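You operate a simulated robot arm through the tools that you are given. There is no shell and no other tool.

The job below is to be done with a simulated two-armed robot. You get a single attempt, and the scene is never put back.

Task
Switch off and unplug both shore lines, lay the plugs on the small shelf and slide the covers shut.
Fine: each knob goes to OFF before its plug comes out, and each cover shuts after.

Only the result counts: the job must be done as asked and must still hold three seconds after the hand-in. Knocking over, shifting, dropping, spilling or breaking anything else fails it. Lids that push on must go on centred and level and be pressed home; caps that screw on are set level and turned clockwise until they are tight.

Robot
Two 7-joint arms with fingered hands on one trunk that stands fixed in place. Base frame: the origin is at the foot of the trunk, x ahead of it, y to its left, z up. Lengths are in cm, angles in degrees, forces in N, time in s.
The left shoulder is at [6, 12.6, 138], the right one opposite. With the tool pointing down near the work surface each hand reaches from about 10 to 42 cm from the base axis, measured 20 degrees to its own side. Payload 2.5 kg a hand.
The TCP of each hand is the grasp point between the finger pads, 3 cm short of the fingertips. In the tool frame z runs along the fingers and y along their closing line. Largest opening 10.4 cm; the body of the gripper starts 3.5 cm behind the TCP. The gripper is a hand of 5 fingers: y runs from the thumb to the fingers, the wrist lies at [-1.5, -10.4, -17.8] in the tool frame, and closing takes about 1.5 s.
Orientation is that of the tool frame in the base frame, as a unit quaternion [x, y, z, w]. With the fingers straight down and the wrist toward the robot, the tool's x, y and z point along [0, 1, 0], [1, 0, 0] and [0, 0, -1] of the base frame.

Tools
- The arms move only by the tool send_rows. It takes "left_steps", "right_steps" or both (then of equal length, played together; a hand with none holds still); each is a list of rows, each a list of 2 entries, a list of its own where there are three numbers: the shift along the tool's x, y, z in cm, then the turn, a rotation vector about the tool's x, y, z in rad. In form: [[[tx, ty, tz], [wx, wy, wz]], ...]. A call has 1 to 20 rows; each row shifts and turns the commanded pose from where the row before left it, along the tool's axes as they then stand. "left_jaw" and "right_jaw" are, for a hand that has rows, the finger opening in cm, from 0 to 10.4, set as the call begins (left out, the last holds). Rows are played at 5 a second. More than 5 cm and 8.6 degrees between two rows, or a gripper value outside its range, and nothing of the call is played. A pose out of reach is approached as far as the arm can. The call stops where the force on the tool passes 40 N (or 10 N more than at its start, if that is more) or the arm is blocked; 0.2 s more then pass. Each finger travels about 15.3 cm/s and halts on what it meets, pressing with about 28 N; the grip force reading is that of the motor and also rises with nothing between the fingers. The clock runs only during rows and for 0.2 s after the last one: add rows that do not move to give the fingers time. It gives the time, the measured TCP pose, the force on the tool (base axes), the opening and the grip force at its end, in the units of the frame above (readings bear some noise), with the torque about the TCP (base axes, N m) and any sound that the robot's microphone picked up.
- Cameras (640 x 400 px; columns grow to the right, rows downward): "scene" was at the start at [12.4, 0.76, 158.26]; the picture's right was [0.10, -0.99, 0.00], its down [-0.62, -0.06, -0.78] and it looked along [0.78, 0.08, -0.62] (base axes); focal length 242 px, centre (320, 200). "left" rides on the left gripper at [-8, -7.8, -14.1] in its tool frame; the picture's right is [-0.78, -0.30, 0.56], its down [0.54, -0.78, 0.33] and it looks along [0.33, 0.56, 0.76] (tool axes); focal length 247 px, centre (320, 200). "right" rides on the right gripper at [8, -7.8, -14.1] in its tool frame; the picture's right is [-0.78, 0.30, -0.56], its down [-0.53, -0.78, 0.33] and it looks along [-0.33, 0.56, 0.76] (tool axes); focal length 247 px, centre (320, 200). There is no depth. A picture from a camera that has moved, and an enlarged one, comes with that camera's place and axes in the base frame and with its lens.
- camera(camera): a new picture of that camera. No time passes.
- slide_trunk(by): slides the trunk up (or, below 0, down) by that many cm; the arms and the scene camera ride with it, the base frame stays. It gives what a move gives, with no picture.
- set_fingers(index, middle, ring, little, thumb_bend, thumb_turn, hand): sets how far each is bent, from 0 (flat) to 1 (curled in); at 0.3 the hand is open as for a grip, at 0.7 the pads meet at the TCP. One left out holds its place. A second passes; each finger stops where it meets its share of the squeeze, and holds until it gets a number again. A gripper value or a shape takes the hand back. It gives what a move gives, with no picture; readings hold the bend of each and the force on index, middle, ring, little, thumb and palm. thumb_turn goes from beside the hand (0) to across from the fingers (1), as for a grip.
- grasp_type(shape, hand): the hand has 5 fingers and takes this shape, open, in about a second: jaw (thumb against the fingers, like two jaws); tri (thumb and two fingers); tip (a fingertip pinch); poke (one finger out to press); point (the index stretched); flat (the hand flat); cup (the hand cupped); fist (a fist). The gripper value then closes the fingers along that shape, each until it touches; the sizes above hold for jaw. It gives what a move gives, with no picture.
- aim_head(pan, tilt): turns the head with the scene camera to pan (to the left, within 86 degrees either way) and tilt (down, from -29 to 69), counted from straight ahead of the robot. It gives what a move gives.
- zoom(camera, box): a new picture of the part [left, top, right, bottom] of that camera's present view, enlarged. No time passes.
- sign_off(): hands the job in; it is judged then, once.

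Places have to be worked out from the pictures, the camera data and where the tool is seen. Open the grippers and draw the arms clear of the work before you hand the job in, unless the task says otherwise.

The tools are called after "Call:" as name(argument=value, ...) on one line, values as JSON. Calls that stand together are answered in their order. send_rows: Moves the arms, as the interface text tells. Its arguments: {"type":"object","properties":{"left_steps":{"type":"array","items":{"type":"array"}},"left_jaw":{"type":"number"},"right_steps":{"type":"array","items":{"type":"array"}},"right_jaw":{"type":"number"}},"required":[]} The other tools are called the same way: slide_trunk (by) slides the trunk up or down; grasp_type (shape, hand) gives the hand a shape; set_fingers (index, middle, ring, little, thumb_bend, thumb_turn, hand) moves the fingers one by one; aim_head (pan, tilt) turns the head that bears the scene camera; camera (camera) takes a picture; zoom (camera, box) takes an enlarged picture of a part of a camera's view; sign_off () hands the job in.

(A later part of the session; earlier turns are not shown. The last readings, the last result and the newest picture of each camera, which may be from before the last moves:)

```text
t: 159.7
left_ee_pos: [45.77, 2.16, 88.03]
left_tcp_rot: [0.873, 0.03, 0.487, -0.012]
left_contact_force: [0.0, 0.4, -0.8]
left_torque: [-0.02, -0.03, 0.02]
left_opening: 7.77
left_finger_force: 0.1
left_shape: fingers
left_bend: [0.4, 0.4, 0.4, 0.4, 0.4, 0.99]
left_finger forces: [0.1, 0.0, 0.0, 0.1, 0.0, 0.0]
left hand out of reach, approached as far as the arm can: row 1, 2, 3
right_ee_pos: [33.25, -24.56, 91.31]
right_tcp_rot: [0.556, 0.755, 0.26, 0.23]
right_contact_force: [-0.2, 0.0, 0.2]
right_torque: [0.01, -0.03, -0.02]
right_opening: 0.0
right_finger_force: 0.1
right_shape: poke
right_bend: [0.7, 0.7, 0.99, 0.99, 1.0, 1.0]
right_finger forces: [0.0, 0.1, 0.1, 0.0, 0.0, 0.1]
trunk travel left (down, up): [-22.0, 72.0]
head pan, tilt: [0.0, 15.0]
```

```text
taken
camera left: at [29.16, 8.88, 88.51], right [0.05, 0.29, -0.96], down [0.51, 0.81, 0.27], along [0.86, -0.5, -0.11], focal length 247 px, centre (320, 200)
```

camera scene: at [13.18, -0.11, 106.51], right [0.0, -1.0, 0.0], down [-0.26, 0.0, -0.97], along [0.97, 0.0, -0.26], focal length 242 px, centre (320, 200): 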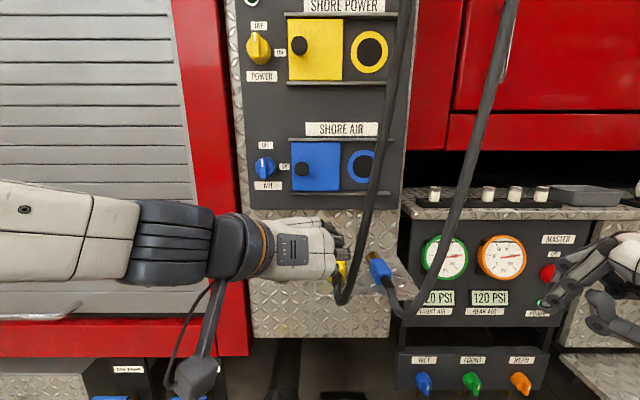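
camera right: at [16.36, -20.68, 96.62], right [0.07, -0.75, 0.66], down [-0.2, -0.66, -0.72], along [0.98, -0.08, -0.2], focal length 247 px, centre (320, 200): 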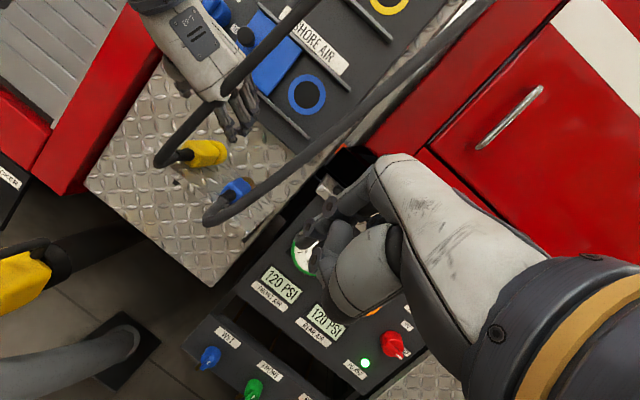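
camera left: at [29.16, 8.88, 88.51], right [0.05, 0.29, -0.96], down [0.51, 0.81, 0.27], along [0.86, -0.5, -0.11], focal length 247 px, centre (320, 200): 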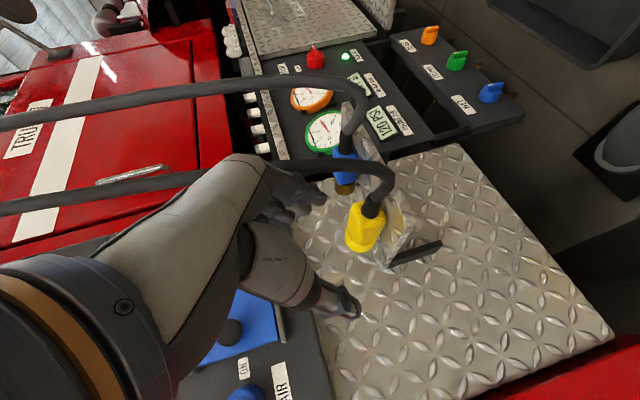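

Now the covers. I raise the trunk 17.5 cm to the blue row, put the left hand in the poke shape, and look.

Call:
slide_trunk(by=17.5)

Call:
grasp_type(shape="poke", hand="left")

Call:
send_rows(left_steps=[[[0.5, -2.1, 2.0], [0, 0, 0]], [[0.5, -2.0, 2.0], [0, 0, 0]], [[0, 0, 0], [0, 0, 0]]])

Call:
camera(camera="left")

Call:
camera(camera="scene")

Call:
camera(camera="right")

```text
t: 161.6
left_ee_pos: [45.76, 2.14, 105.43]
left_tcp_rot: [0.872, 0.031, 0.488, -0.012]
left_contact_force: [-0.4, -0.6, 0.3]
left_torque: [-0.02, -0.01, -0.01]
left_opening: 7.77
left_finger_force: 0.1
left_shape: fingers
left_bend: [0.4, 0.4, 0.4, 0.4, 0.4, 0.99]
left_finger forces: [0.0, 0.0, 0.1, 0.1, 0.1, 0.1]
right_ee_pos: [33.17, -24.55, 108.79]
right_tcp_rot: [0.557, 0.755, 0.259, 0.23]
right_contact_force: [0.5, 0.8, 0.5]
right_torque: [0.02, -0.02, -0.02]
right_opening: 0.04
right_finger_force: 0.0
right_shape: poke
right_bend: [0.7, 0.7, 0.99, 0.99, 1.0, 1.0]
right_finger forces: [0.0, 0.1, 0.0, 0.1, 0.0, 0.0]
trunk travel left (down, up): [-39.5, 54.5]
head pan, tilt: [0.0, 15.0]
```

```text
t: 162.5
left_ee_pos: [45.77, 2.29, 105.4]
left_tcp_rot: [0.872, 0.03, 0.488, -0.012]
left_contact_force: [-0.4, -1.1, -0.3]
left_torque: [0.02, -0.01, 0.0]
left_opening: 0.0
left_finger_force: 0.1
left_shape: poke
left_bend: [0.7, 0.7, 0.99, 0.99, 1.0, 1.0]
left_finger forces: [0.0, 0.0, 0.1, 0.0, 0.0, 0.0]
right_ee_pos: [33.22, -24.6, 108.72]
right_tcp_rot: [0.556, 0.755, 0.26, 0.23]
right_contact_force: [-0.6, 0.6, 0.2]
right_torque: [-0.02, 0.01, 0.06]
right_opening: 0.02
right_finger_force: 0.0
right_shape: poke
right_bend: [0.7, 0.7, 0.99, 0.99, 1.0, 1.0]
right_finger forces: [0.0, 0.1, 0.1, 0.0, 0.1, 0.0]
trunk travel left (down, up): [-39.5, 54.5]
head pan, tilt: [0.0, 15.0]
```

```text
t: 163.3
left_ee_pos: [49.09, 5.55, 102.74]
left_tcp_rot: [0.872, 0.033, 0.489, -0.012]
left_contact_force: [-0.6, 0.4, 0.0]
left_torque: [0.02, 0.0, 0.0]
left_opening: 0.0
left_finger_force: 0.0
left_shape: poke
left_bend: [0.7, 0.7, 0.99, 0.99, 1.0, 1.0]
left_finger forces: [0.1, 0.0, 0.0, 0.0, 0.0, 0.1]
left hand out of reach, approached as far as the arm can: row 1, 2
right_ee_pos: [33.26, -24.57, 108.84]
right_tcp_rot: [0.556, 0.755, 0.26, 0.23]
right_contact_force: [0.3, -0.5, 0.4]
right_torque: [-0.01, 0.01, 0.02]
right_opening: 0.0
right_finger_force: 0.2
right_shape: poke
right_bend: [0.7, 0.7, 0.99, 0.99, 1.0, 1.0]
right_finger forces: [0.1, 0.0, 0.1, 0.1, 0.1, 0.0]
trunk travel left (down, up): [-39.5, 54.5]
head pan, tilt: [0.0, 15.0]
```

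```text
taken
camera left: at [32.51, 12.15, 103.17], right [0.05, 0.29, -0.96], down [0.51, 0.82, 0.28], along [0.86, -0.5, -0.11], focal length 247 px, centre (320, 200)
```

left: 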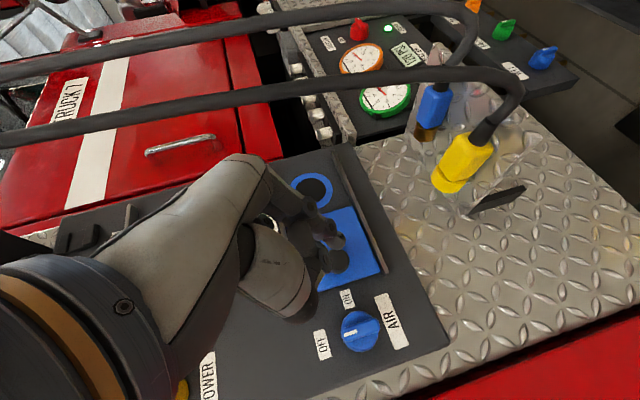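

```text
taken
camera scene: at [13.2, -0.12, 124.0], right [0.0, -1.0, 0.0], down [-0.26, 0.0, -0.97], along [0.97, 0.0, -0.26], focal length 242 px, centre (320, 200)
```

scene: 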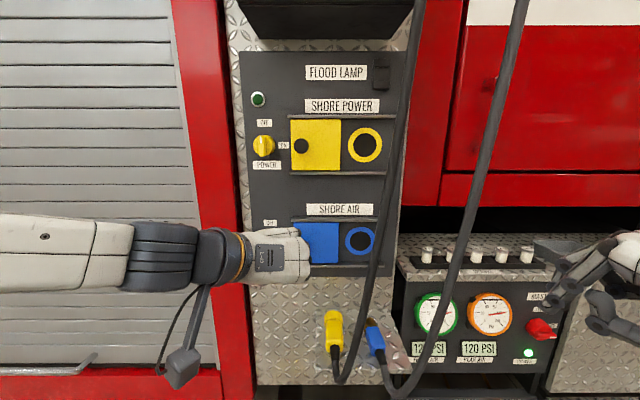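

```text
taken
camera right: at [16.37, -20.67, 114.12], right [0.07, -0.75, 0.66], down [-0.2, -0.66, -0.72], along [0.98, -0.08, -0.2], focal length 247 px, centre (320, 200)
```

right: 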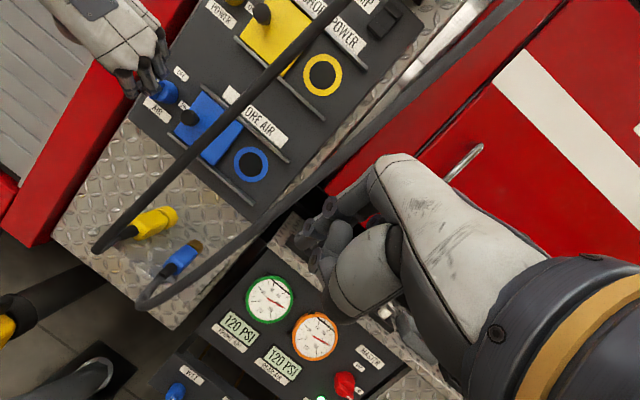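

I move the poking fingers forward toward the gap just left of the blue cover's black knob.

Call:
send_rows(left_steps=[[[1.53, 0.1, 3.75], [0, 0, 0]], [[1.53, 0.1, 3.75], [0, 0, 0]], [[0, 0, 0], [0, 0, 0]]])

Call:
zoom(camera="left", box=[220, 160, 440, 360])

Call:
zoom(camera="right", box=[80, 0, 300, 200])

Call:
zoom(camera="scene", box=[220, 180, 400, 300])

```text
t: 164.1
left_ee_pos: [56.05, 4.48, 100.88]
left_tcp_rot: [0.871, 0.033, 0.49, -0.011]
left_contact_force: [0.6, 0.3, 0.5]
left_torque: [-0.03, 0.01, 0.01]
left_opening: 0.01
left_finger_force: 0.0
left_shape: poke
left_bend: [0.7, 0.7, 0.99, 0.99, 1.0, 1.0]
left_finger forces: [0.1, 0.0, 0.1, 0.1, 0.0, 0.1]
left hand out of reach, approached as far as the arm can: row 1, 2
right_ee_pos: [33.19, -24.5, 108.84]
right_tcp_rot: [0.556, 0.755, 0.261, 0.23]
right_contact_force: [-0.3, 0.8, -0.3]
right_torque: [-0.01, 0.02, 0.0]
right_opening: 0.02
right_finger_force: 0.1
right_shape: poke
right_bend: [0.7, 0.7, 0.99, 0.99, 1.0, 1.0]
right_finger forces: [0.0, 0.0, 0.1, 0.0, 0.1, 0.0]
trunk travel left (down, up): [-39.5, 54.5]
head pan, tilt: [0.0, 15.0]
```

```text
2.00 times, centred on (330, 260) of left
camera zoom: at [39.46, 11.15, 101.21], right [0.05, 0.29, -0.96], down [0.51, 0.82, 0.28], along [0.86, -0.5, -0.1], focal length 494 px, centre (300, 80)
```

zoom: 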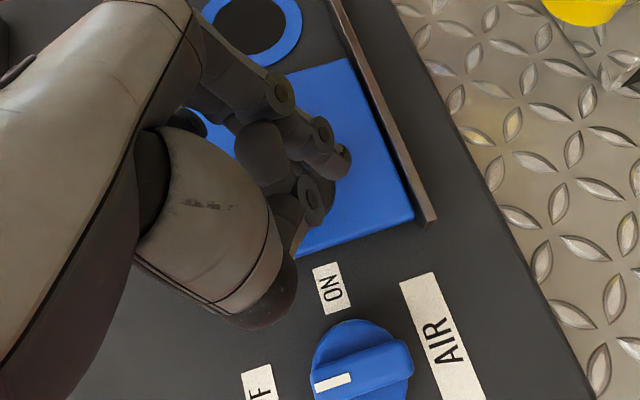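

```text
2.00 times, centred on (190, 100) of right
camera zoom: at [16.38, -20.68, 114.12], right [0.07, -0.75, 0.66], down [-0.2, -0.66, -0.72], along [0.98, -0.08, -0.2], focal length 494 px, centre (580, 400)
```

zoom: 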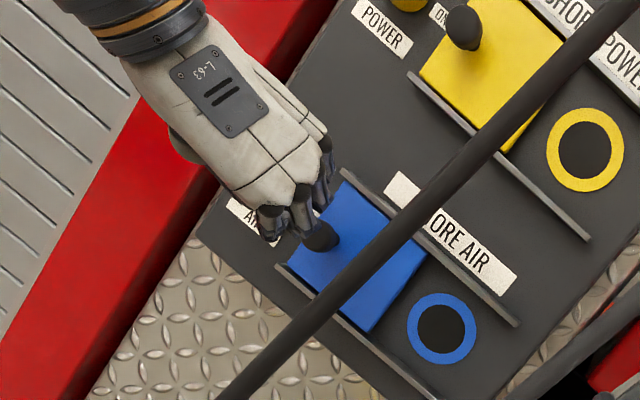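

```text
3.33 times, centred on (310, 240) of scene
camera zoom: at [13.21, -0.12, 124.0], right [0.0, -1.0, 0.0], down [-0.26, 0.0, -0.97], along [0.97, 0.0, -0.26], focal length 807 px, centre (353, 67)
```

zoom: 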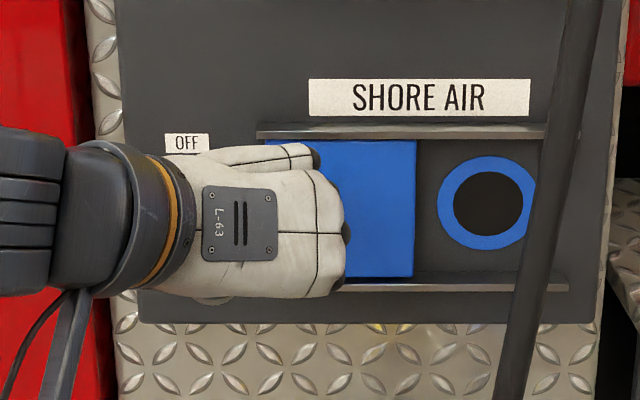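

The sideways pose limits how far left I can reach. I back off 3 cm and roll the hand 40° toward wrist-below to gain leftward reach.

Call:
send_rows(left_steps=[[[-1.5, -0.2, -2.5], [0, 0, 0]], [[0, 0, 0], [0, 0, -0.14]], [[0, 0, 0], [0, 0, -0.14]], [[0, 0, 0], [0, 0, -0.14]], [[0, 0, 0], [0, 0, -0.14]], [[0, 0, 0], [0, 0, -0.14]], [[0, 0, 0], [0, 0, 0]]])

Call:
camera(camera="left")

Call:
camera(camera="scene")

```text
t: 165.7
left_ee_pos: [53.12, 4.46, 100.99]
left_tcp_rot: [0.808, 0.329, 0.463, 0.155]
left_contact_force: [-0.3, -0.1, -0.2]
left_torque: [0.02, 0.0, -0.01]
left_opening: 0.01
left_finger_force: 0.0
left_shape: poke
left_bend: [0.7, 0.7, 0.99, 0.99, 1.0, 1.0]
left_finger forces: [0.1, 0.0, 0.0, 0.0, 0.0, 0.0]
right_ee_pos: [33.15, -24.53, 108.87]
right_tcp_rot: [0.556, 0.756, 0.259, 0.229]
right_contact_force: [-0.3, -0.5, -1.2]
right_torque: [0.02, 0.0, 0.02]
right_opening: 0.0
right_finger_force: 0.0
right_shape: poke
right_bend: [0.7, 0.7, 0.99, 0.99, 1.0, 1.0]
right_finger forces: [0.0, 0.1, 0.0, 0.1, 0.0, 0.0]
trunk travel left (down, up): [-39.5, 54.5]
head pan, tilt: [0.0, 15.0]
```

```text
taken
camera left: at [35.33, 4.12, 98.89], right [0.08, -0.28, -0.96], down [0.17, 0.95, -0.26], along [0.98, -0.14, 0.13], focal length 247 px, centre (320, 200)
```

left: 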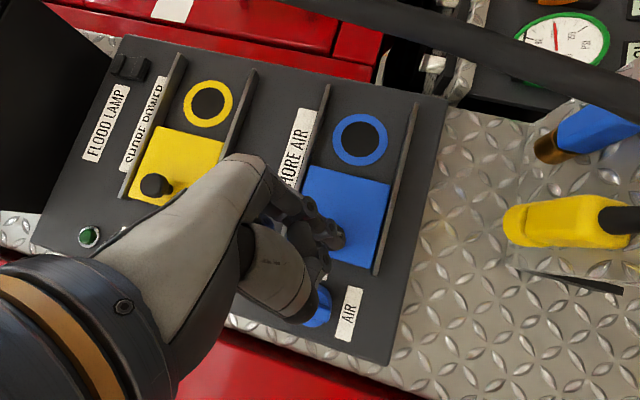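

```text
taken
camera scene: at [13.19, -0.12, 124.01], right [0.0, -1.0, 0.0], down [-0.26, 0.0, -0.97], along [0.97, 0.0, -0.26], focal length 242 px, centre (320, 200)
```

scene: 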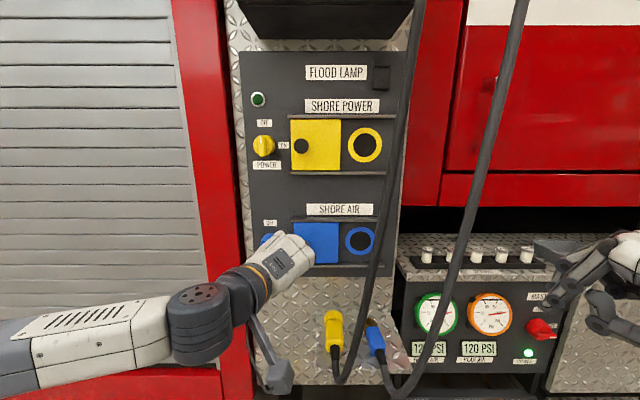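

Good. I level the pitch in this rolled pose and move to the left of the knob line.

Call:
send_rows(left_steps=[[[0, 0, 0], [-0.0945, 0.103, -0.0076]], [[0, 0, 0], [-0.0945, 0.103, -0.0076]], [[0, 0, 0], [-0.0945, 0.103, -0.0076]], [[0, 0, 0], [-0.0945, 0.103, -0.0076]], [[1.7, -1.9, 0], [0, 0, 0]], [[0, 0, 0], [0, 0, 0]]])

Call:
zoom(camera="left", box=[220, 140, 440, 340])

Call:
zoom(camera="right", box=[80, 0, 300, 200])

Call:
zoom(camera="scene", box=[220, 180, 400, 300])

```text
t: 167.1
left_ee_pos: [52.81, 7.07, 101.02]
left_tcp_rot: [0.809, 0.327, 0.463, 0.155]
left_contact_force: [0.3, -0.6, 1.1]
left_torque: [-0.02, 0.0, 0.0]
left_opening: 0.03
left_finger_force: 0.0
left_shape: poke
left_bend: [0.7, 0.7, 0.99, 0.99, 1.0, 1.0]
left_finger forces: [0.1, 0.0, 0.0, 0.0, 0.1, 0.0]
left hand out of reach, approached as far as the arm can: row 1, 2, 3, 4
right_ee_pos: [33.22, -24.53, 108.81]
right_tcp_rot: [0.556, 0.755, 0.26, 0.23]
right_contact_force: [-0.1, 0.7, 0.1]
right_torque: [0.01, 0.0, -0.04]
right_opening: 0.0
right_finger_force: 0.0
right_shape: poke
right_bend: [0.7, 0.7, 0.99, 0.99, 1.0, 1.0]
right_finger forces: [0.0, 0.1, 0.1, 0.0, 0.1, 0.1]
trunk travel left (down, up): [-39.5, 54.5]
head pan, tilt: [0.0, 15.0]
```

```text
2.00 times, centred on (330, 240) of left
camera zoom: at [35.12, 6.73, 98.94], right [0.08, -0.28, -0.96], down [0.17, 0.95, -0.26], along [0.98, -0.15, 0.13], focal length 494 px, centre (300, 120)
```

zoom: 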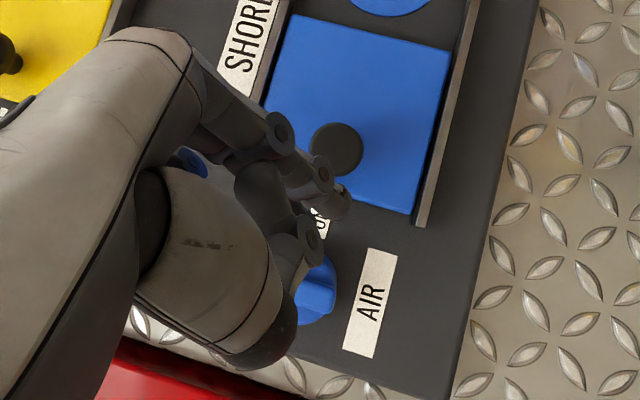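

```text
2.00 times, centred on (190, 100) of right
camera zoom: at [16.36, -20.66, 114.13], right [0.07, -0.75, 0.66], down [-0.2, -0.66, -0.72], along [0.98, -0.08, -0.2], focal length 494 px, centre (580, 400)
```

zoom: 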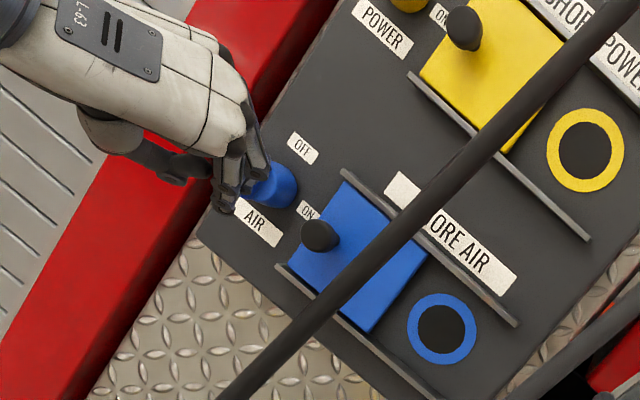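

```text
3.33 times, centred on (310, 240) of scene
camera zoom: at [13.18, -0.1, 124.01], right [0.0, -1.0, 0.0], down [-0.26, 0.0, -0.97], along [0.97, 0.0, -0.26], focal length 807 px, centre (353, 67)
```

zoom: 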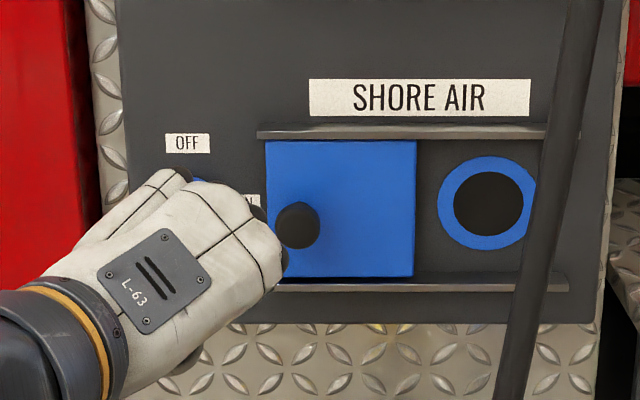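

Pitch stays at 32° down, but sideways translation works. I advance 6 cm with the fingertips between the switch and the cover knob, and check.

Call:
send_rows(left_steps=[[[1.33, 1.4, 2.45], [0, 0, 0]], [[1.33, 1.4, 2.45], [0, 0, 0]], [[0, 0, 0], [0, 0, 0]]])

Call:
zoom(camera="left", box=[220, 140, 440, 340])

Call:
zoom(camera="right", box=[120, 20, 280, 180])

Call:
zoom(camera="scene", box=[220, 180, 400, 300])

```text
t: 167.9
left_ee_pos: [59.11, 7.13, 101.69]
left_tcp_rot: [0.809, 0.328, 0.462, 0.156]
left_contact_force: [0.4, 0.5, 0.5]
left_torque: [0.0, 0.01, 0.01]
left_opening: 0.0
left_finger_force: 0.0
left_shape: poke
left_bend: [0.7, 0.7, 0.99, 0.99, 1.0, 1.0]
left_finger forces: [0.1, 0.0, 0.0, 0.0, 0.0, 0.0]
right_ee_pos: [33.11, -24.55, 108.94]
right_tcp_rot: [0.557, 0.755, 0.26, 0.23]
right_contact_force: [0.1, 0.0, 0.2]
right_torque: [-0.02, -0.01, -0.01]
right_opening: 0.0
right_finger_force: 0.0
right_shape: poke
right_bend: [0.7, 0.7, 0.99, 0.99, 1.0, 1.0]
right_finger forces: [0.0, 0.1, 0.0, 0.1, 0.0, 0.0]
trunk travel left (down, up): [-39.5, 54.5]
head pan, tilt: [0.0, 15.0]
```

```text
2.00 times, centred on (330, 240) of left
camera zoom: at [41.34, 6.7, 99.61], right [0.08, -0.28, -0.96], down [0.17, 0.95, -0.26], along [0.98, -0.15, 0.12], focal length 494 px, centre (300, 120)
```

zoom: 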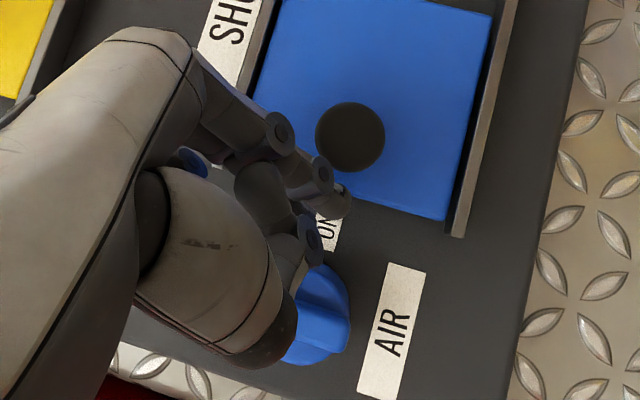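

```text
2.50 times, centred on (200, 100) of right
camera zoom: at [16.37, -20.68, 114.12], right [0.07, -0.75, 0.66], down [-0.2, -0.66, -0.72], along [0.98, -0.08, -0.2], focal length 617 px, centre (620, 450)
```

zoom: 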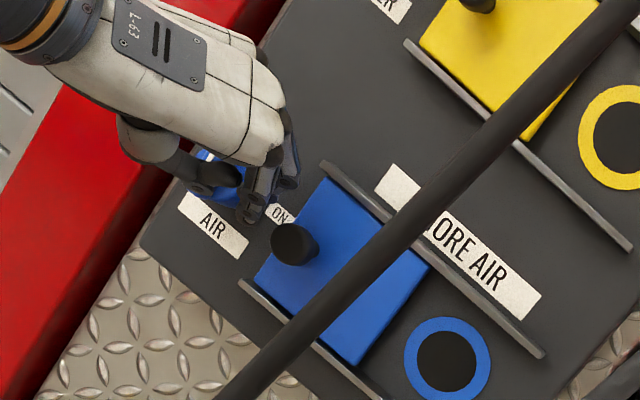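

```text
3.33 times, centred on (310, 240) of scene
camera zoom: at [13.2, -0.12, 124.0], right [0.0, -1.0, 0.0], down [-0.26, 0.0, -0.97], along [0.97, 0.0, -0.26], focal length 807 px, centre (353, 67)
```

zoom: 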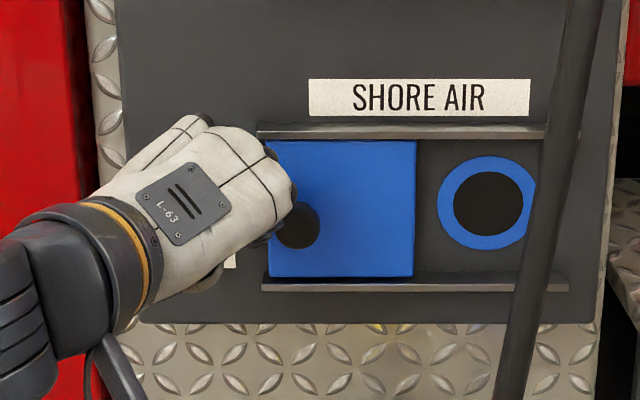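

Clear gap on both sides. I advance the last 2.4 cm beside the knob.

Call:
send_rows(left_steps=[[[0.29, 0.61, 1.01], [0, 0, 0]], [[0.29, 0.61, 1.01], [0, 0, 0]], [[0, 0, 0], [0, 0, 0]]])

Call:
zoom(camera="left", box=[220, 140, 440, 340])

Call:
zoom(camera="right", box=[120, 20, 280, 180])

```text
t: 168.7
left_ee_pos: [61.38, 6.72, 101.63]
left_tcp_rot: [0.809, 0.328, 0.462, 0.157]
left_contact_force: [0.3, 0.1, 0.2]
left_torque: [0.01, 0.01, -0.01]
left_opening: 0.0
left_finger_force: 0.1
left_shape: poke
left_bend: [0.7, 0.7, 0.99, 0.99, 1.0, 1.0]
left_finger forces: [0.4, 0.0, 0.0, 0.0, 0.0, 0.0]
right_ee_pos: [33.28, -24.66, 108.91]
right_tcp_rot: [0.556, 0.755, 0.26, 0.23]
right_contact_force: [0.1, -0.2, 0.3]
right_torque: [0.04, 0.02, 0.01]
right_opening: 0.0
right_finger_force: 0.0
right_shape: poke
right_bend: [0.7, 0.7, 0.99, 0.99, 1.0, 1.0]
right_finger forces: [0.1, 0.1, 0.0, 0.1, 0.0, 0.0]
trunk travel left (down, up): [-39.5, 54.5]
head pan, tilt: [0.0, 15.0]
```

```text
2.00 times, centred on (330, 240) of left
camera zoom: at [43.69, 6.29, 99.6], right [0.08, -0.28, -0.96], down [0.17, 0.95, -0.26], along [0.98, -0.15, 0.12], focal length 494 px, centre (300, 120)
```

zoom: 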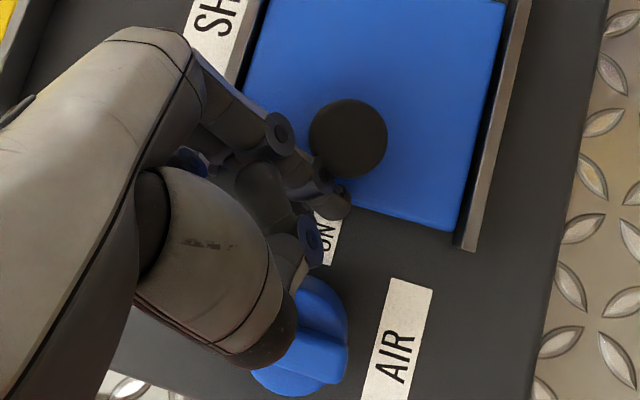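

```text
2.50 times, centred on (200, 100) of right
camera zoom: at [16.37, -20.67, 114.12], right [0.07, -0.75, 0.66], down [-0.2, -0.66, -0.72], along [0.98, -0.08, -0.2], focal length 617 px, centre (620, 450)
```

zoom: 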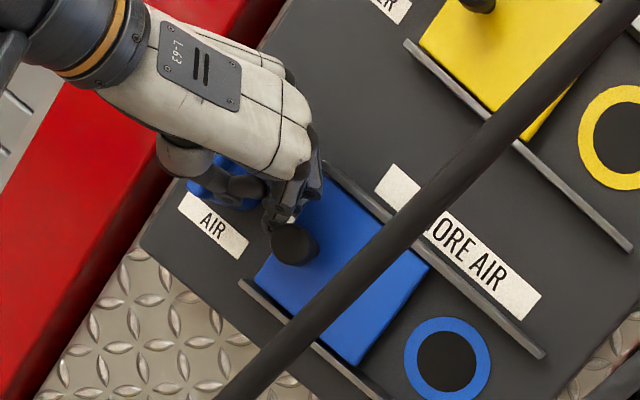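

The index touches the knob's left side. I push right 3.6 cm and check that the cover slides.

Call:
send_rows(left_steps=[[[-0.81, 0.88, -0.065], [0, 0, 0]], [[-0.81, 0.88, -0.065], [0, 0, 0]], [[-0.81, 0.88, -0.065], [0, 0, 0]], [[0, 0, 0], [0, 0, 0]]])

Call:
zoom(camera="left", box=[220, 140, 440, 340])

Call:
zoom(camera="right", box=[120, 20, 280, 180])

```text
t: 169.7
left_ee_pos: [61.48, 3.11, 101.61]
left_tcp_rot: [0.809, 0.328, 0.462, 0.156]
left_contact_force: [-0.1, 1.1, 0.9]
left_torque: [-0.03, -0.01, -0.03]
left_opening: 0.0
left_finger_force: 0.1
left_shape: poke
left_bend: [0.7, 0.7, 0.99, 0.99, 1.0, 1.0]
left_finger forces: [1.1, 0.0, 0.1, 0.0, 0.0, 0.0]
right_ee_pos: [33.25, -24.55, 108.89]
right_tcp_rot: [0.556, 0.755, 0.26, 0.23]
right_contact_force: [0.2, 0.5, -0.9]
right_torque: [-0.01, -0.01, -0.03]
right_opening: 0.02
right_finger_force: 0.0
right_shape: poke
right_bend: [0.7, 0.7, 0.99, 0.99, 1.0, 1.0]
right_finger forces: [0.0, 0.1, 0.1, 0.0, 0.1, 0.0]
trunk travel left (down, up): [-39.5, 54.5]
head pan, tilt: [0.0, 15.0]
```

```text
2.00 times, centred on (330, 240) of left
camera zoom: at [43.68, 2.65, 99.59], right [0.08, -0.28, -0.96], down [0.17, 0.95, -0.26], along [0.98, -0.15, 0.12], focal length 494 px, centre (300, 120)
```

zoom: 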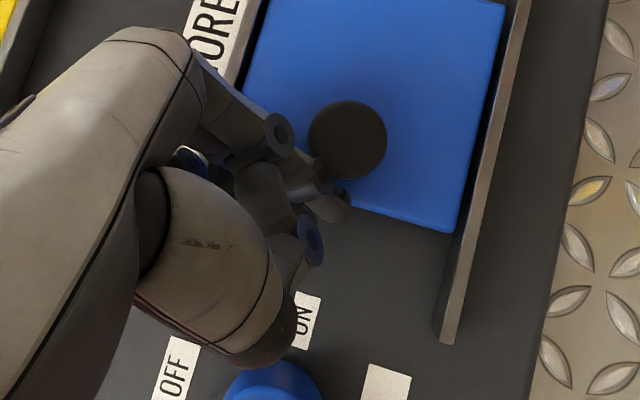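

```text
2.50 times, centred on (200, 100) of right
camera zoom: at [16.36, -20.67, 114.12], right [0.07, -0.75, 0.66], down [-0.2, -0.66, -0.72], along [0.98, -0.08, -0.2], focal length 617 px, centre (620, 450)
```

zoom: 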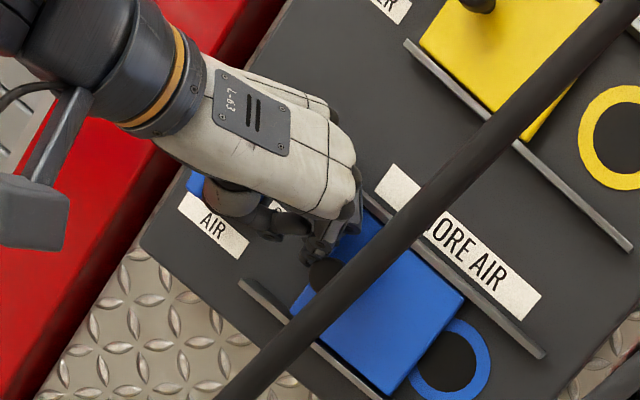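

The cover slides easily (1 N). I keep pushing toward closed.

Call:
send_rows(left_steps=[[[-0.81, 0.88, -0.065], [0, 0, 0]], [[-0.81, 0.88, -0.065], [0, 0, 0]], [[-0.81, 0.88, -0.065], [0, 0, 0]], [[-0.81, 0.88, -0.065], [0, 0, 0]], [[-0.81, 0.88, -0.065], [0, 0, 0]], [[0, 0, 0], [0, 0, 0]]])

Call:
camera(camera="right")

Call:
zoom(camera="left", box=[220, 100, 480, 300])

```text
t: 171.1
left_ee_pos: [61.57, -2.92, 101.81]
left_tcp_rot: [0.81, 0.327, 0.462, 0.156]
left_contact_force: [0.3, 0.7, 0.1]
left_torque: [-0.01, 0.0, -0.02]
left_opening: 0.0
left_finger_force: 0.1
left_shape: poke
left_bend: [0.7, 0.7, 0.99, 0.99, 1.0, 1.0]
left_finger forces: [0.8, 0.0, 0.0, 0.0, 0.0, 0.1]
right_ee_pos: [33.22, -24.67, 108.8]
right_tcp_rot: [0.556, 0.755, 0.261, 0.23]
right_contact_force: [-0.2, -0.4, -1.3]
right_torque: [0.01, 0.03, 0.01]
right_opening: 0.0
right_finger_force: 0.1
right_shape: poke
right_bend: [0.7, 0.7, 0.99, 0.99, 1.0, 1.0]
right_finger forces: [0.0, 0.1, 0.1, 0.0, 0.1, 0.0]
trunk travel left (down, up): [-39.5, 54.5]
head pan, tilt: [0.0, 15.0]
```

```text
taken
camera right: at [16.36, -20.67, 114.12], right [0.07, -0.75, 0.66], down [-0.2, -0.66, -0.72], along [0.98, -0.08, -0.2], focal length 247 px, centre (320, 200)
```

right: 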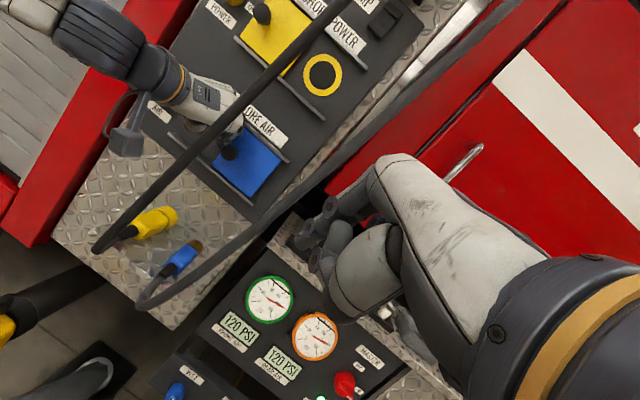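

```text
2.00 times, centred on (350, 200) of left
camera zoom: at [43.7, -3.38, 99.64], right [0.08, -0.28, -0.96], down [0.17, 0.95, -0.26], along [0.98, -0.15, 0.12], focal length 494 px, centre (260, 200)
```

zoom: 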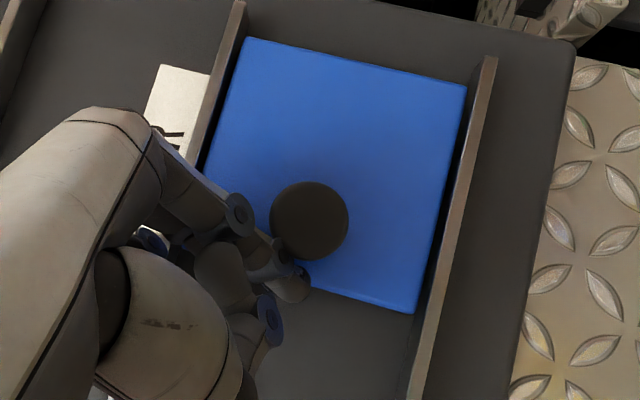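

Nearly closed. I push on in 0.4 cm steps until it stops.

Call:
send_rows(left_steps=[[[-0.27, 0.294, -0.022], [0, 0, 0]], [[-0.27, 0.294, -0.022], [0, 0, 0]], [[-0.27, 0.294, -0.022], [0, 0, 0]], [[0, 0, 0], [0, 0, 0]]])

Call:
send_rows(left_steps=[[[-0.27, 0.294, -0.022], [0, 0, 0]], [[0, 0, 0], [0, 0, 0]]])

Call:
zoom(camera="left", box=[220, 100, 480, 300])

```text
t: 172.1
left_ee_pos: [61.48, -4.09, 101.69]
left_tcp_rot: [0.809, 0.328, 0.463, 0.155]
left_contact_force: [-0.1, 3.3, 2.1]
left_torque: [0.0, 0.03, -0.01]
left_opening: 0.01
left_finger_force: 0.1
left_shape: poke
left_bend: [0.7, 0.7, 0.99, 0.99, 1.0, 1.0]
left_finger forces: [3.8, 0.0, 0.0, 0.0, 0.0, 0.0]
right_ee_pos: [33.32, -24.53, 108.85]
right_tcp_rot: [0.556, 0.756, 0.26, 0.229]
right_contact_force: [-0.3, 0.1, 0.5]
right_torque: [0.03, 0.01, -0.04]
right_opening: 0.01
right_finger_force: 0.0
right_shape: poke
right_bend: [0.7, 0.7, 0.99, 0.99, 1.0, 1.0]
right_finger forces: [0.0, 0.0, 0.1, 0.0, 0.0, 0.1]
trunk travel left (down, up): [-39.5, 54.5]
head pan, tilt: [0.0, 15.0]
```

```text
t: 172.7
left_ee_pos: [61.52, -4.43, 101.77]
left_tcp_rot: [0.808, 0.329, 0.463, 0.156]
left_contact_force: [1.1, 8.3, 3.8]
left_torque: [0.0, -0.01, 0.03]
left_opening: 0.01
left_finger_force: 0.1
left_shape: poke
left_bend: [0.7, 0.7, 0.99, 0.99, 1.0, 1.0]
left_finger forces: [9.0, 0.1, 0.0, 0.0, 0.0, 0.1]
right_ee_pos: [33.15, -24.47, 108.86]
right_tcp_rot: [0.556, 0.755, 0.26, 0.231]
right_contact_force: [0.6, -0.9, -1.2]
right_torque: [-0.05, -0.01, -0.05]
right_opening: 0.01
right_finger_force: 0.1
right_shape: poke
right_bend: [0.7, 0.7, 0.99, 0.99, 1.0, 1.0]
right_finger forces: [0.1, 0.0, 0.0, 0.0, 0.0, 0.1]
trunk travel left (down, up): [-39.5, 54.5]
head pan, tilt: [0.0, 15.0]
```

```text
2.00 times, centred on (350, 200) of left
camera zoom: at [43.76, -4.8, 99.65], right [0.08, -0.28, -0.96], down [0.17, 0.95, -0.26], along [0.98, -0.14, 0.13], focal length 494 px, centre (260, 200)
```

zoom: 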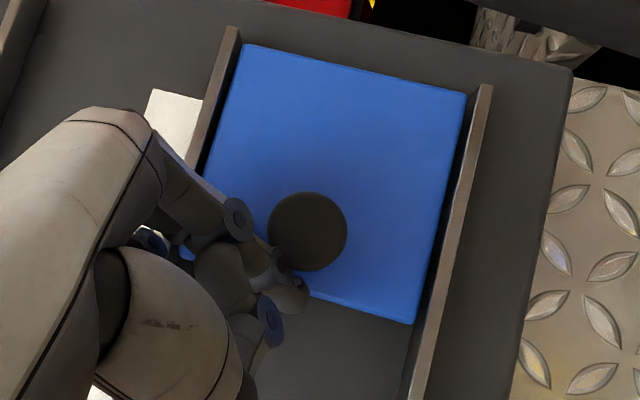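

Force climbs to 8 N: end stop reached. One more small push to seat it, then retreat.

Call:
send_rows(left_steps=[[[-0.27, 0.294, -0.022], [0, 0, 0]], [[0, 0, 0], [0, 0, 0]]])

Call:
send_rows(left_steps=[[[0.45, -0.49, 0], [0, 0, 0]], [[-0.7, -0.8, -1.7], [0, 0, 0]], [[-0.9, -1.0, -2.2], [0, 0, 0]], [[-0.9, -1.0, -2.2], [0, 0, 0]], [[0, 0, 0], [0, 0, 0]]])

Call:
camera(camera="right")

Call:
camera(camera="scene")

```text
t: 173.3
left_ee_pos: [61.53, -4.63, 101.7]
left_tcp_rot: [0.808, 0.329, 0.463, 0.156]
left_contact_force: [3.1, 12.9, 7.3]
left_torque: [0.04, 0.0, 0.05]
left_opening: 0.0
left_finger_force: 0.1
left_shape: poke
left_bend: [0.7, 0.7, 0.99, 0.99, 1.0, 1.0]
left_finger forces: [14.6, 0.1, 0.1, 0.0, 0.0, 0.0]
right_ee_pos: [33.25, -24.38, 108.96]
right_tcp_rot: [0.555, 0.756, 0.26, 0.23]
right_contact_force: [-0.1, 0.2, -0.4]
right_torque: [-0.04, -0.03, -0.01]
right_opening: 0.0
right_finger_force: 0.1
right_shape: poke
right_bend: [0.7, 0.7, 0.99, 0.99, 1.0, 1.0]
right_finger forces: [0.0, 0.0, 0.1, 0.0, 0.1, 0.1]
trunk travel left (down, up): [-39.5, 54.5]
head pan, tilt: [0.0, 15.0]
```

```text
t: 174.5
left_ee_pos: [54.13, -4.23, 101.58]
left_tcp_rot: [0.809, 0.327, 0.462, 0.156]
left_contact_force: [0.0, 0.2, 0.2]
left_torque: [-0.04, -0.03, -0.01]
left_opening: 0.01
left_finger_force: 0.1
left_shape: poke
left_bend: [0.7, 0.7, 0.99, 0.99, 1.0, 1.0]
left_finger forces: [0.0, 0.1, 0.1, 0.0, 0.1, 0.0]
right_ee_pos: [33.21, -24.45, 108.88]
right_tcp_rot: [0.556, 0.756, 0.26, 0.23]
right_contact_force: [0.2, 0.4, -0.4]
right_torque: [-0.02, -0.02, -0.02]
right_opening: 0.0
right_finger_force: 0.0
right_shape: poke
right_bend: [0.7, 0.7, 0.99, 0.99, 1.0, 1.0]
right_finger forces: [0.0, 0.0, 0.0, 0.0, 0.0, 0.0]
trunk travel left (down, up): [-39.5, 54.5]
head pan, tilt: [0.0, 15.0]
```

```text
taken
camera right: at [16.36, -20.67, 114.12], right [0.07, -0.75, 0.66], down [-0.2, -0.66, -0.72], along [0.98, -0.08, -0.2], focal length 247 px, centre (320, 200)
```

right: 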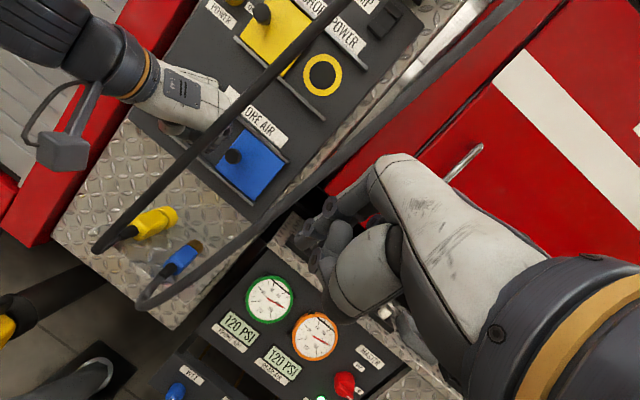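

```text
taken
camera scene: at [13.18, -0.12, 124.01], right [0.0, -1.0, 0.0], down [-0.26, 0.0, -0.97], along [0.97, 0.0, -0.26], focal length 242 px, centre (320, 200)
```

scene: 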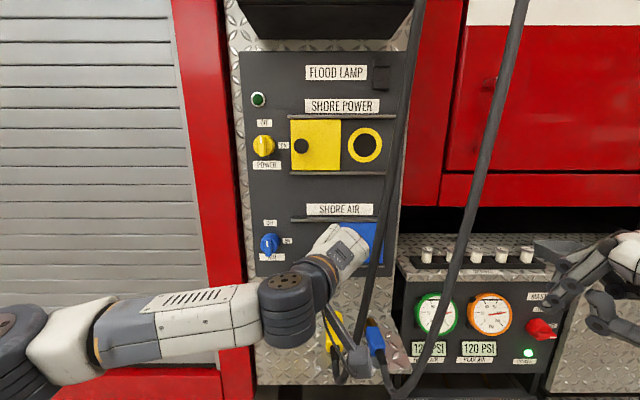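

Blue cover is shut. I return the left hand to y≈7 and raise the trunk 22 cm for the yellow cover, repeating the same motion.

Call:
send_rows(left_steps=[[[2.54, -2.77, 0.2], [0, 0, 0]], [[2.54, -2.77, 0.2], [0, 0, 0]], [[2.54, -2.77, 0.2], [0, 0, 0]], [[0, 0, 0], [0, 0, 0]]])

Call:
slide_trunk(by=22)

Call:
zoom(camera="left", box=[220, 140, 440, 340])

Call:
camera(camera="scene")

Call:
camera(camera="right")

```text
t: 175.5
left_ee_pos: [54.17, 7.13, 101.75]
left_tcp_rot: [0.81, 0.327, 0.462, 0.156]
left_contact_force: [-0.1, 0.4, -0.1]
left_torque: [-0.01, -0.02, 0.01]
left_opening: 0.0
left_finger_force: 0.1
left_shape: poke
left_bend: [0.7, 0.7, 0.99, 0.99, 1.0, 1.0]
left_finger forces: [0.1, 0.0, 0.0, 0.0, 0.0, 0.0]
right_ee_pos: [33.13, -24.49, 108.87]
right_tcp_rot: [0.556, 0.755, 0.259, 0.23]
right_contact_force: [0.0, 0.3, 0.9]
right_torque: [0.0, 0.04, 0.02]
right_opening: 0.0
right_finger_force: 0.1
right_shape: poke
right_bend: [0.7, 0.7, 0.99, 0.99, 1.0, 1.0]
right_finger forces: [0.0, 0.0, 0.0, 0.1, 0.0, 0.0]
trunk travel left (down, up): [-39.5, 54.5]
head pan, tilt: [0.0, 15.0]
```

```text
t: 177.8
left_ee_pos: [54.3, 7.08, 123.8]
left_tcp_rot: [0.809, 0.328, 0.462, 0.155]
left_contact_force: [0.4, -0.4, -0.6]
left_torque: [0.01, -0.02, -0.01]
left_opening: 0.0
left_finger_force: 0.1
left_shape: poke
left_bend: [0.7, 0.7, 0.99, 0.99, 1.0, 1.0]
left_finger forces: [0.0, 0.0, 0.0, 0.0, 0.1, 0.0]
right_ee_pos: [33.23, -24.6, 130.79]
right_tcp_rot: [0.556, 0.755, 0.26, 0.23]
right_contact_force: [-0.1, -0.2, 0.8]
right_torque: [-0.02, -0.04, 0.0]
right_opening: 0.0
right_finger_force: 0.0
right_shape: poke
right_bend: [0.7, 0.7, 0.99, 0.99, 1.0, 1.0]
right_finger forces: [0.0, 0.1, 0.1, 0.0, 0.0, 0.0]
trunk travel left (down, up): [-61.5, 32.5]
head pan, tilt: [0.0, 15.0]
```

```text
2.00 times, centred on (330, 240) of left
camera zoom: at [36.56, 6.71, 121.75], right [0.08, -0.28, -0.96], down [0.17, 0.95, -0.26], along [0.98, -0.15, 0.12], focal length 494 px, centre (300, 120)
```

zoom: 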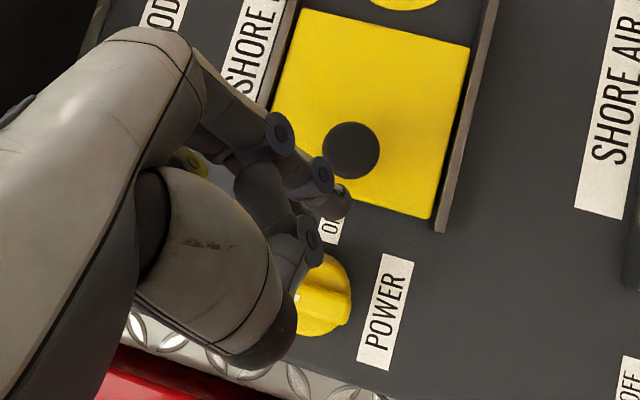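

```text
taken
camera scene: at [13.19, -0.12, 146.0], right [0.0, -1.0, 0.0], down [-0.26, 0.0, -0.97], along [0.97, 0.0, -0.26], focal length 242 px, centre (320, 200)
```

scene: 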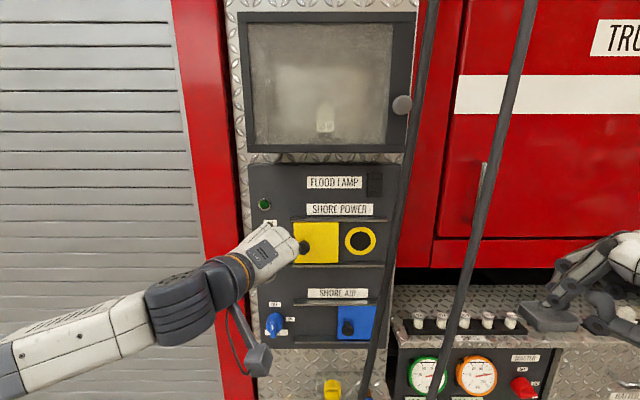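

```text
taken
camera right: at [16.37, -20.67, 136.11], right [0.07, -0.75, 0.66], down [-0.2, -0.66, -0.72], along [0.98, -0.08, -0.2], focal length 247 px, centre (320, 200)
```

right: 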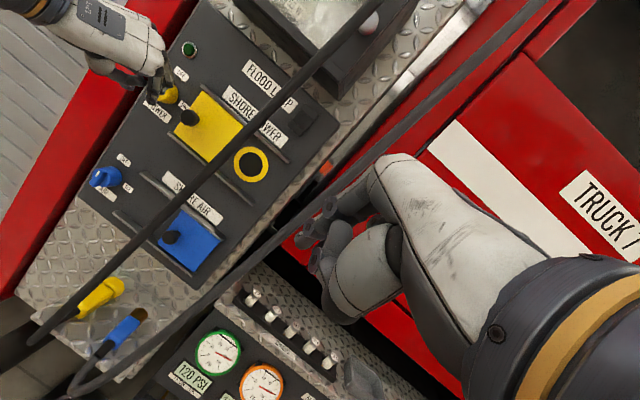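

Identical geometry for the yellow row. I advance the same way beside the yellow cover's knob.

Call:
send_rows(left_steps=[[[0.87, 0.91, 2.04], [0, 0, 0]], [[0.87, 0.91, 2.04], [0, 0, 0]], [[0.29, 0.61, 1.01], [0, 0, 0]], [[0.29, 0.61, 1.01], [0, 0, 0]], [[0, 0, 0], [0, 0, 0]]])

Call:
zoom(camera="left", box=[220, 140, 440, 340])

Call:
zoom(camera="right", box=[120, 20, 280, 180])

```text
t: 179.0
left_ee_pos: [61.5, 6.63, 123.89]
left_tcp_rot: [0.809, 0.328, 0.462, 0.156]
left_contact_force: [0.2, 0.9, -0.5]
left_torque: [-0.02, -0.03, 0.01]
left_opening: 0.0
left_finger_force: 0.1
left_shape: poke
left_bend: [0.7, 0.7, 0.99, 0.99, 1.0, 1.0]
left_finger forces: [0.1, 0.0, 0.1, 0.1, 0.1, 0.1]
right_ee_pos: [33.22, -24.51, 130.83]
right_tcp_rot: [0.556, 0.755, 0.26, 0.23]
right_contact_force: [-0.6, 0.2, 0.5]
right_torque: [-0.01, 0.01, 0.03]
right_opening: 0.01
right_finger_force: 0.1
right_shape: poke
right_bend: [0.7, 0.7, 0.99, 0.99, 1.0, 1.0]
right_finger forces: [0.0, 0.0, 0.0, 0.0, 0.0, 0.1]
trunk travel left (down, up): [-61.5, 32.5]
head pan, tilt: [0.0, 15.0]
```

```text
2.00 times, centred on (330, 240) of left
camera zoom: at [43.76, 6.37, 121.77], right [0.08, -0.28, -0.96], down [0.17, 0.95, -0.26], along [0.98, -0.15, 0.12], focal length 494 px, centre (300, 120)
```

zoom: 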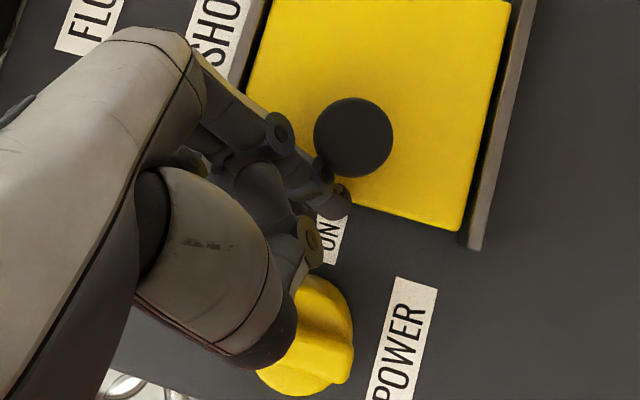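

```text
2.50 times, centred on (200, 100) of right
camera zoom: at [16.36, -20.67, 136.12], right [0.07, -0.75, 0.66], down [-0.2, -0.66, -0.72], along [0.98, -0.08, -0.2], focal length 617 px, centre (620, 450)
```

zoom: 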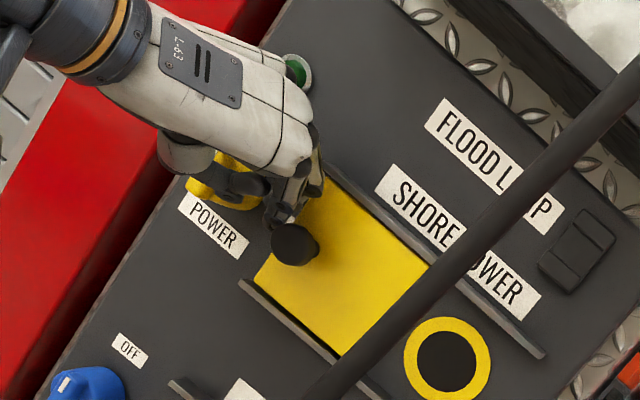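

Fingers are in place left of the yellow cover's knob. I push right.

Call:
send_rows(left_steps=[[[-0.81, 0.88, -0.065], [0, 0, 0]], [[-0.81, 0.88, -0.065], [0, 0, 0]], [[-0.81, 0.88, -0.065], [0, 0, 0]], [[-0.81, 0.88, -0.065], [0, 0, 0]], [[-0.81, 0.88, -0.065], [0, 0, 0]], [[-0.81, 0.88, -0.065], [0, 0, 0]], [[-0.81, 0.88, -0.065], [0, 0, 0]], [[-0.81, 0.88, -0.065], [0, 0, 0]], [[0, 0, 0], [0, 0, 0]]])

Call:
zoom(camera="left", box=[220, 100, 480, 300])

Call:
camera(camera="right")

```text
t: 181.0
left_ee_pos: [61.37, -2.95, 123.75]
left_tcp_rot: [0.809, 0.327, 0.462, 0.156]
left_contact_force: [-0.8, 0.4, 0.4]
left_torque: [0.03, -0.02, 0.0]
left_opening: 0.0
left_finger_force: 0.1
left_shape: poke
left_bend: [0.7, 0.7, 0.99, 0.99, 1.0, 1.0]
left_finger forces: [0.8, 0.1, 0.0, 0.0, 0.0, 0.0]
right_ee_pos: [33.15, -24.56, 130.8]
right_tcp_rot: [0.557, 0.755, 0.259, 0.23]
right_contact_force: [-0.1, -0.1, 0.0]
right_torque: [0.02, 0.02, -0.02]
right_opening: 0.0
right_finger_force: 0.1
right_shape: poke
right_bend: [0.7, 0.7, 0.99, 0.99, 1.0, 1.0]
right_finger forces: [0.0, 0.0, 0.1, 0.0, 0.0, 0.0]
trunk travel left (down, up): [-61.5, 32.5]
head pan, tilt: [0.0, 15.0]
```

```text
2.00 times, centred on (350, 200) of left
camera zoom: at [43.64, -3.28, 121.8], right [0.08, -0.28, -0.96], down [0.17, 0.95, -0.26], along [0.98, -0.15, 0.13], focal length 494 px, centre (260, 200)
```

zoom: 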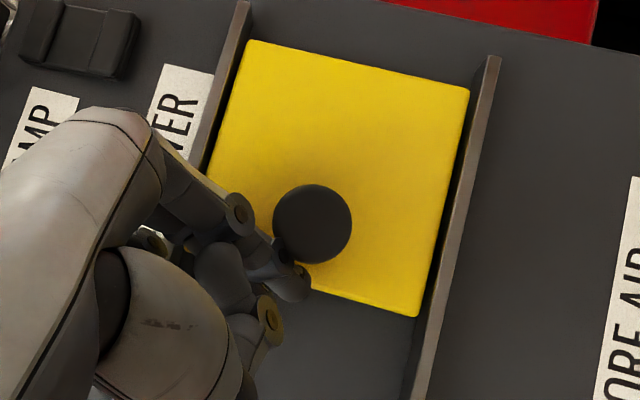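

```text
taken
camera right: at [16.36, -20.66, 136.12], right [0.07, -0.75, 0.66], down [-0.2, -0.66, -0.72], along [0.98, -0.08, -0.2], focal length 247 px, centre (320, 200)
```

right: 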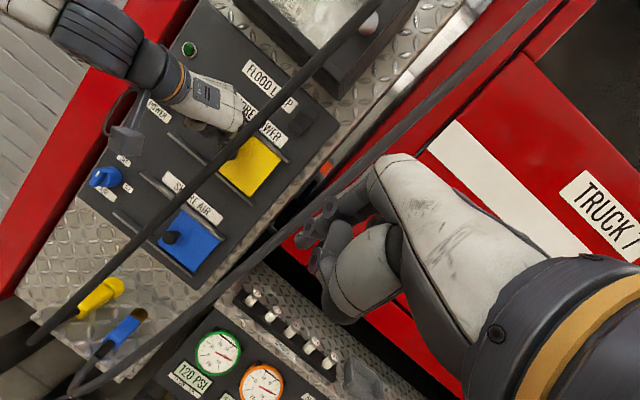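

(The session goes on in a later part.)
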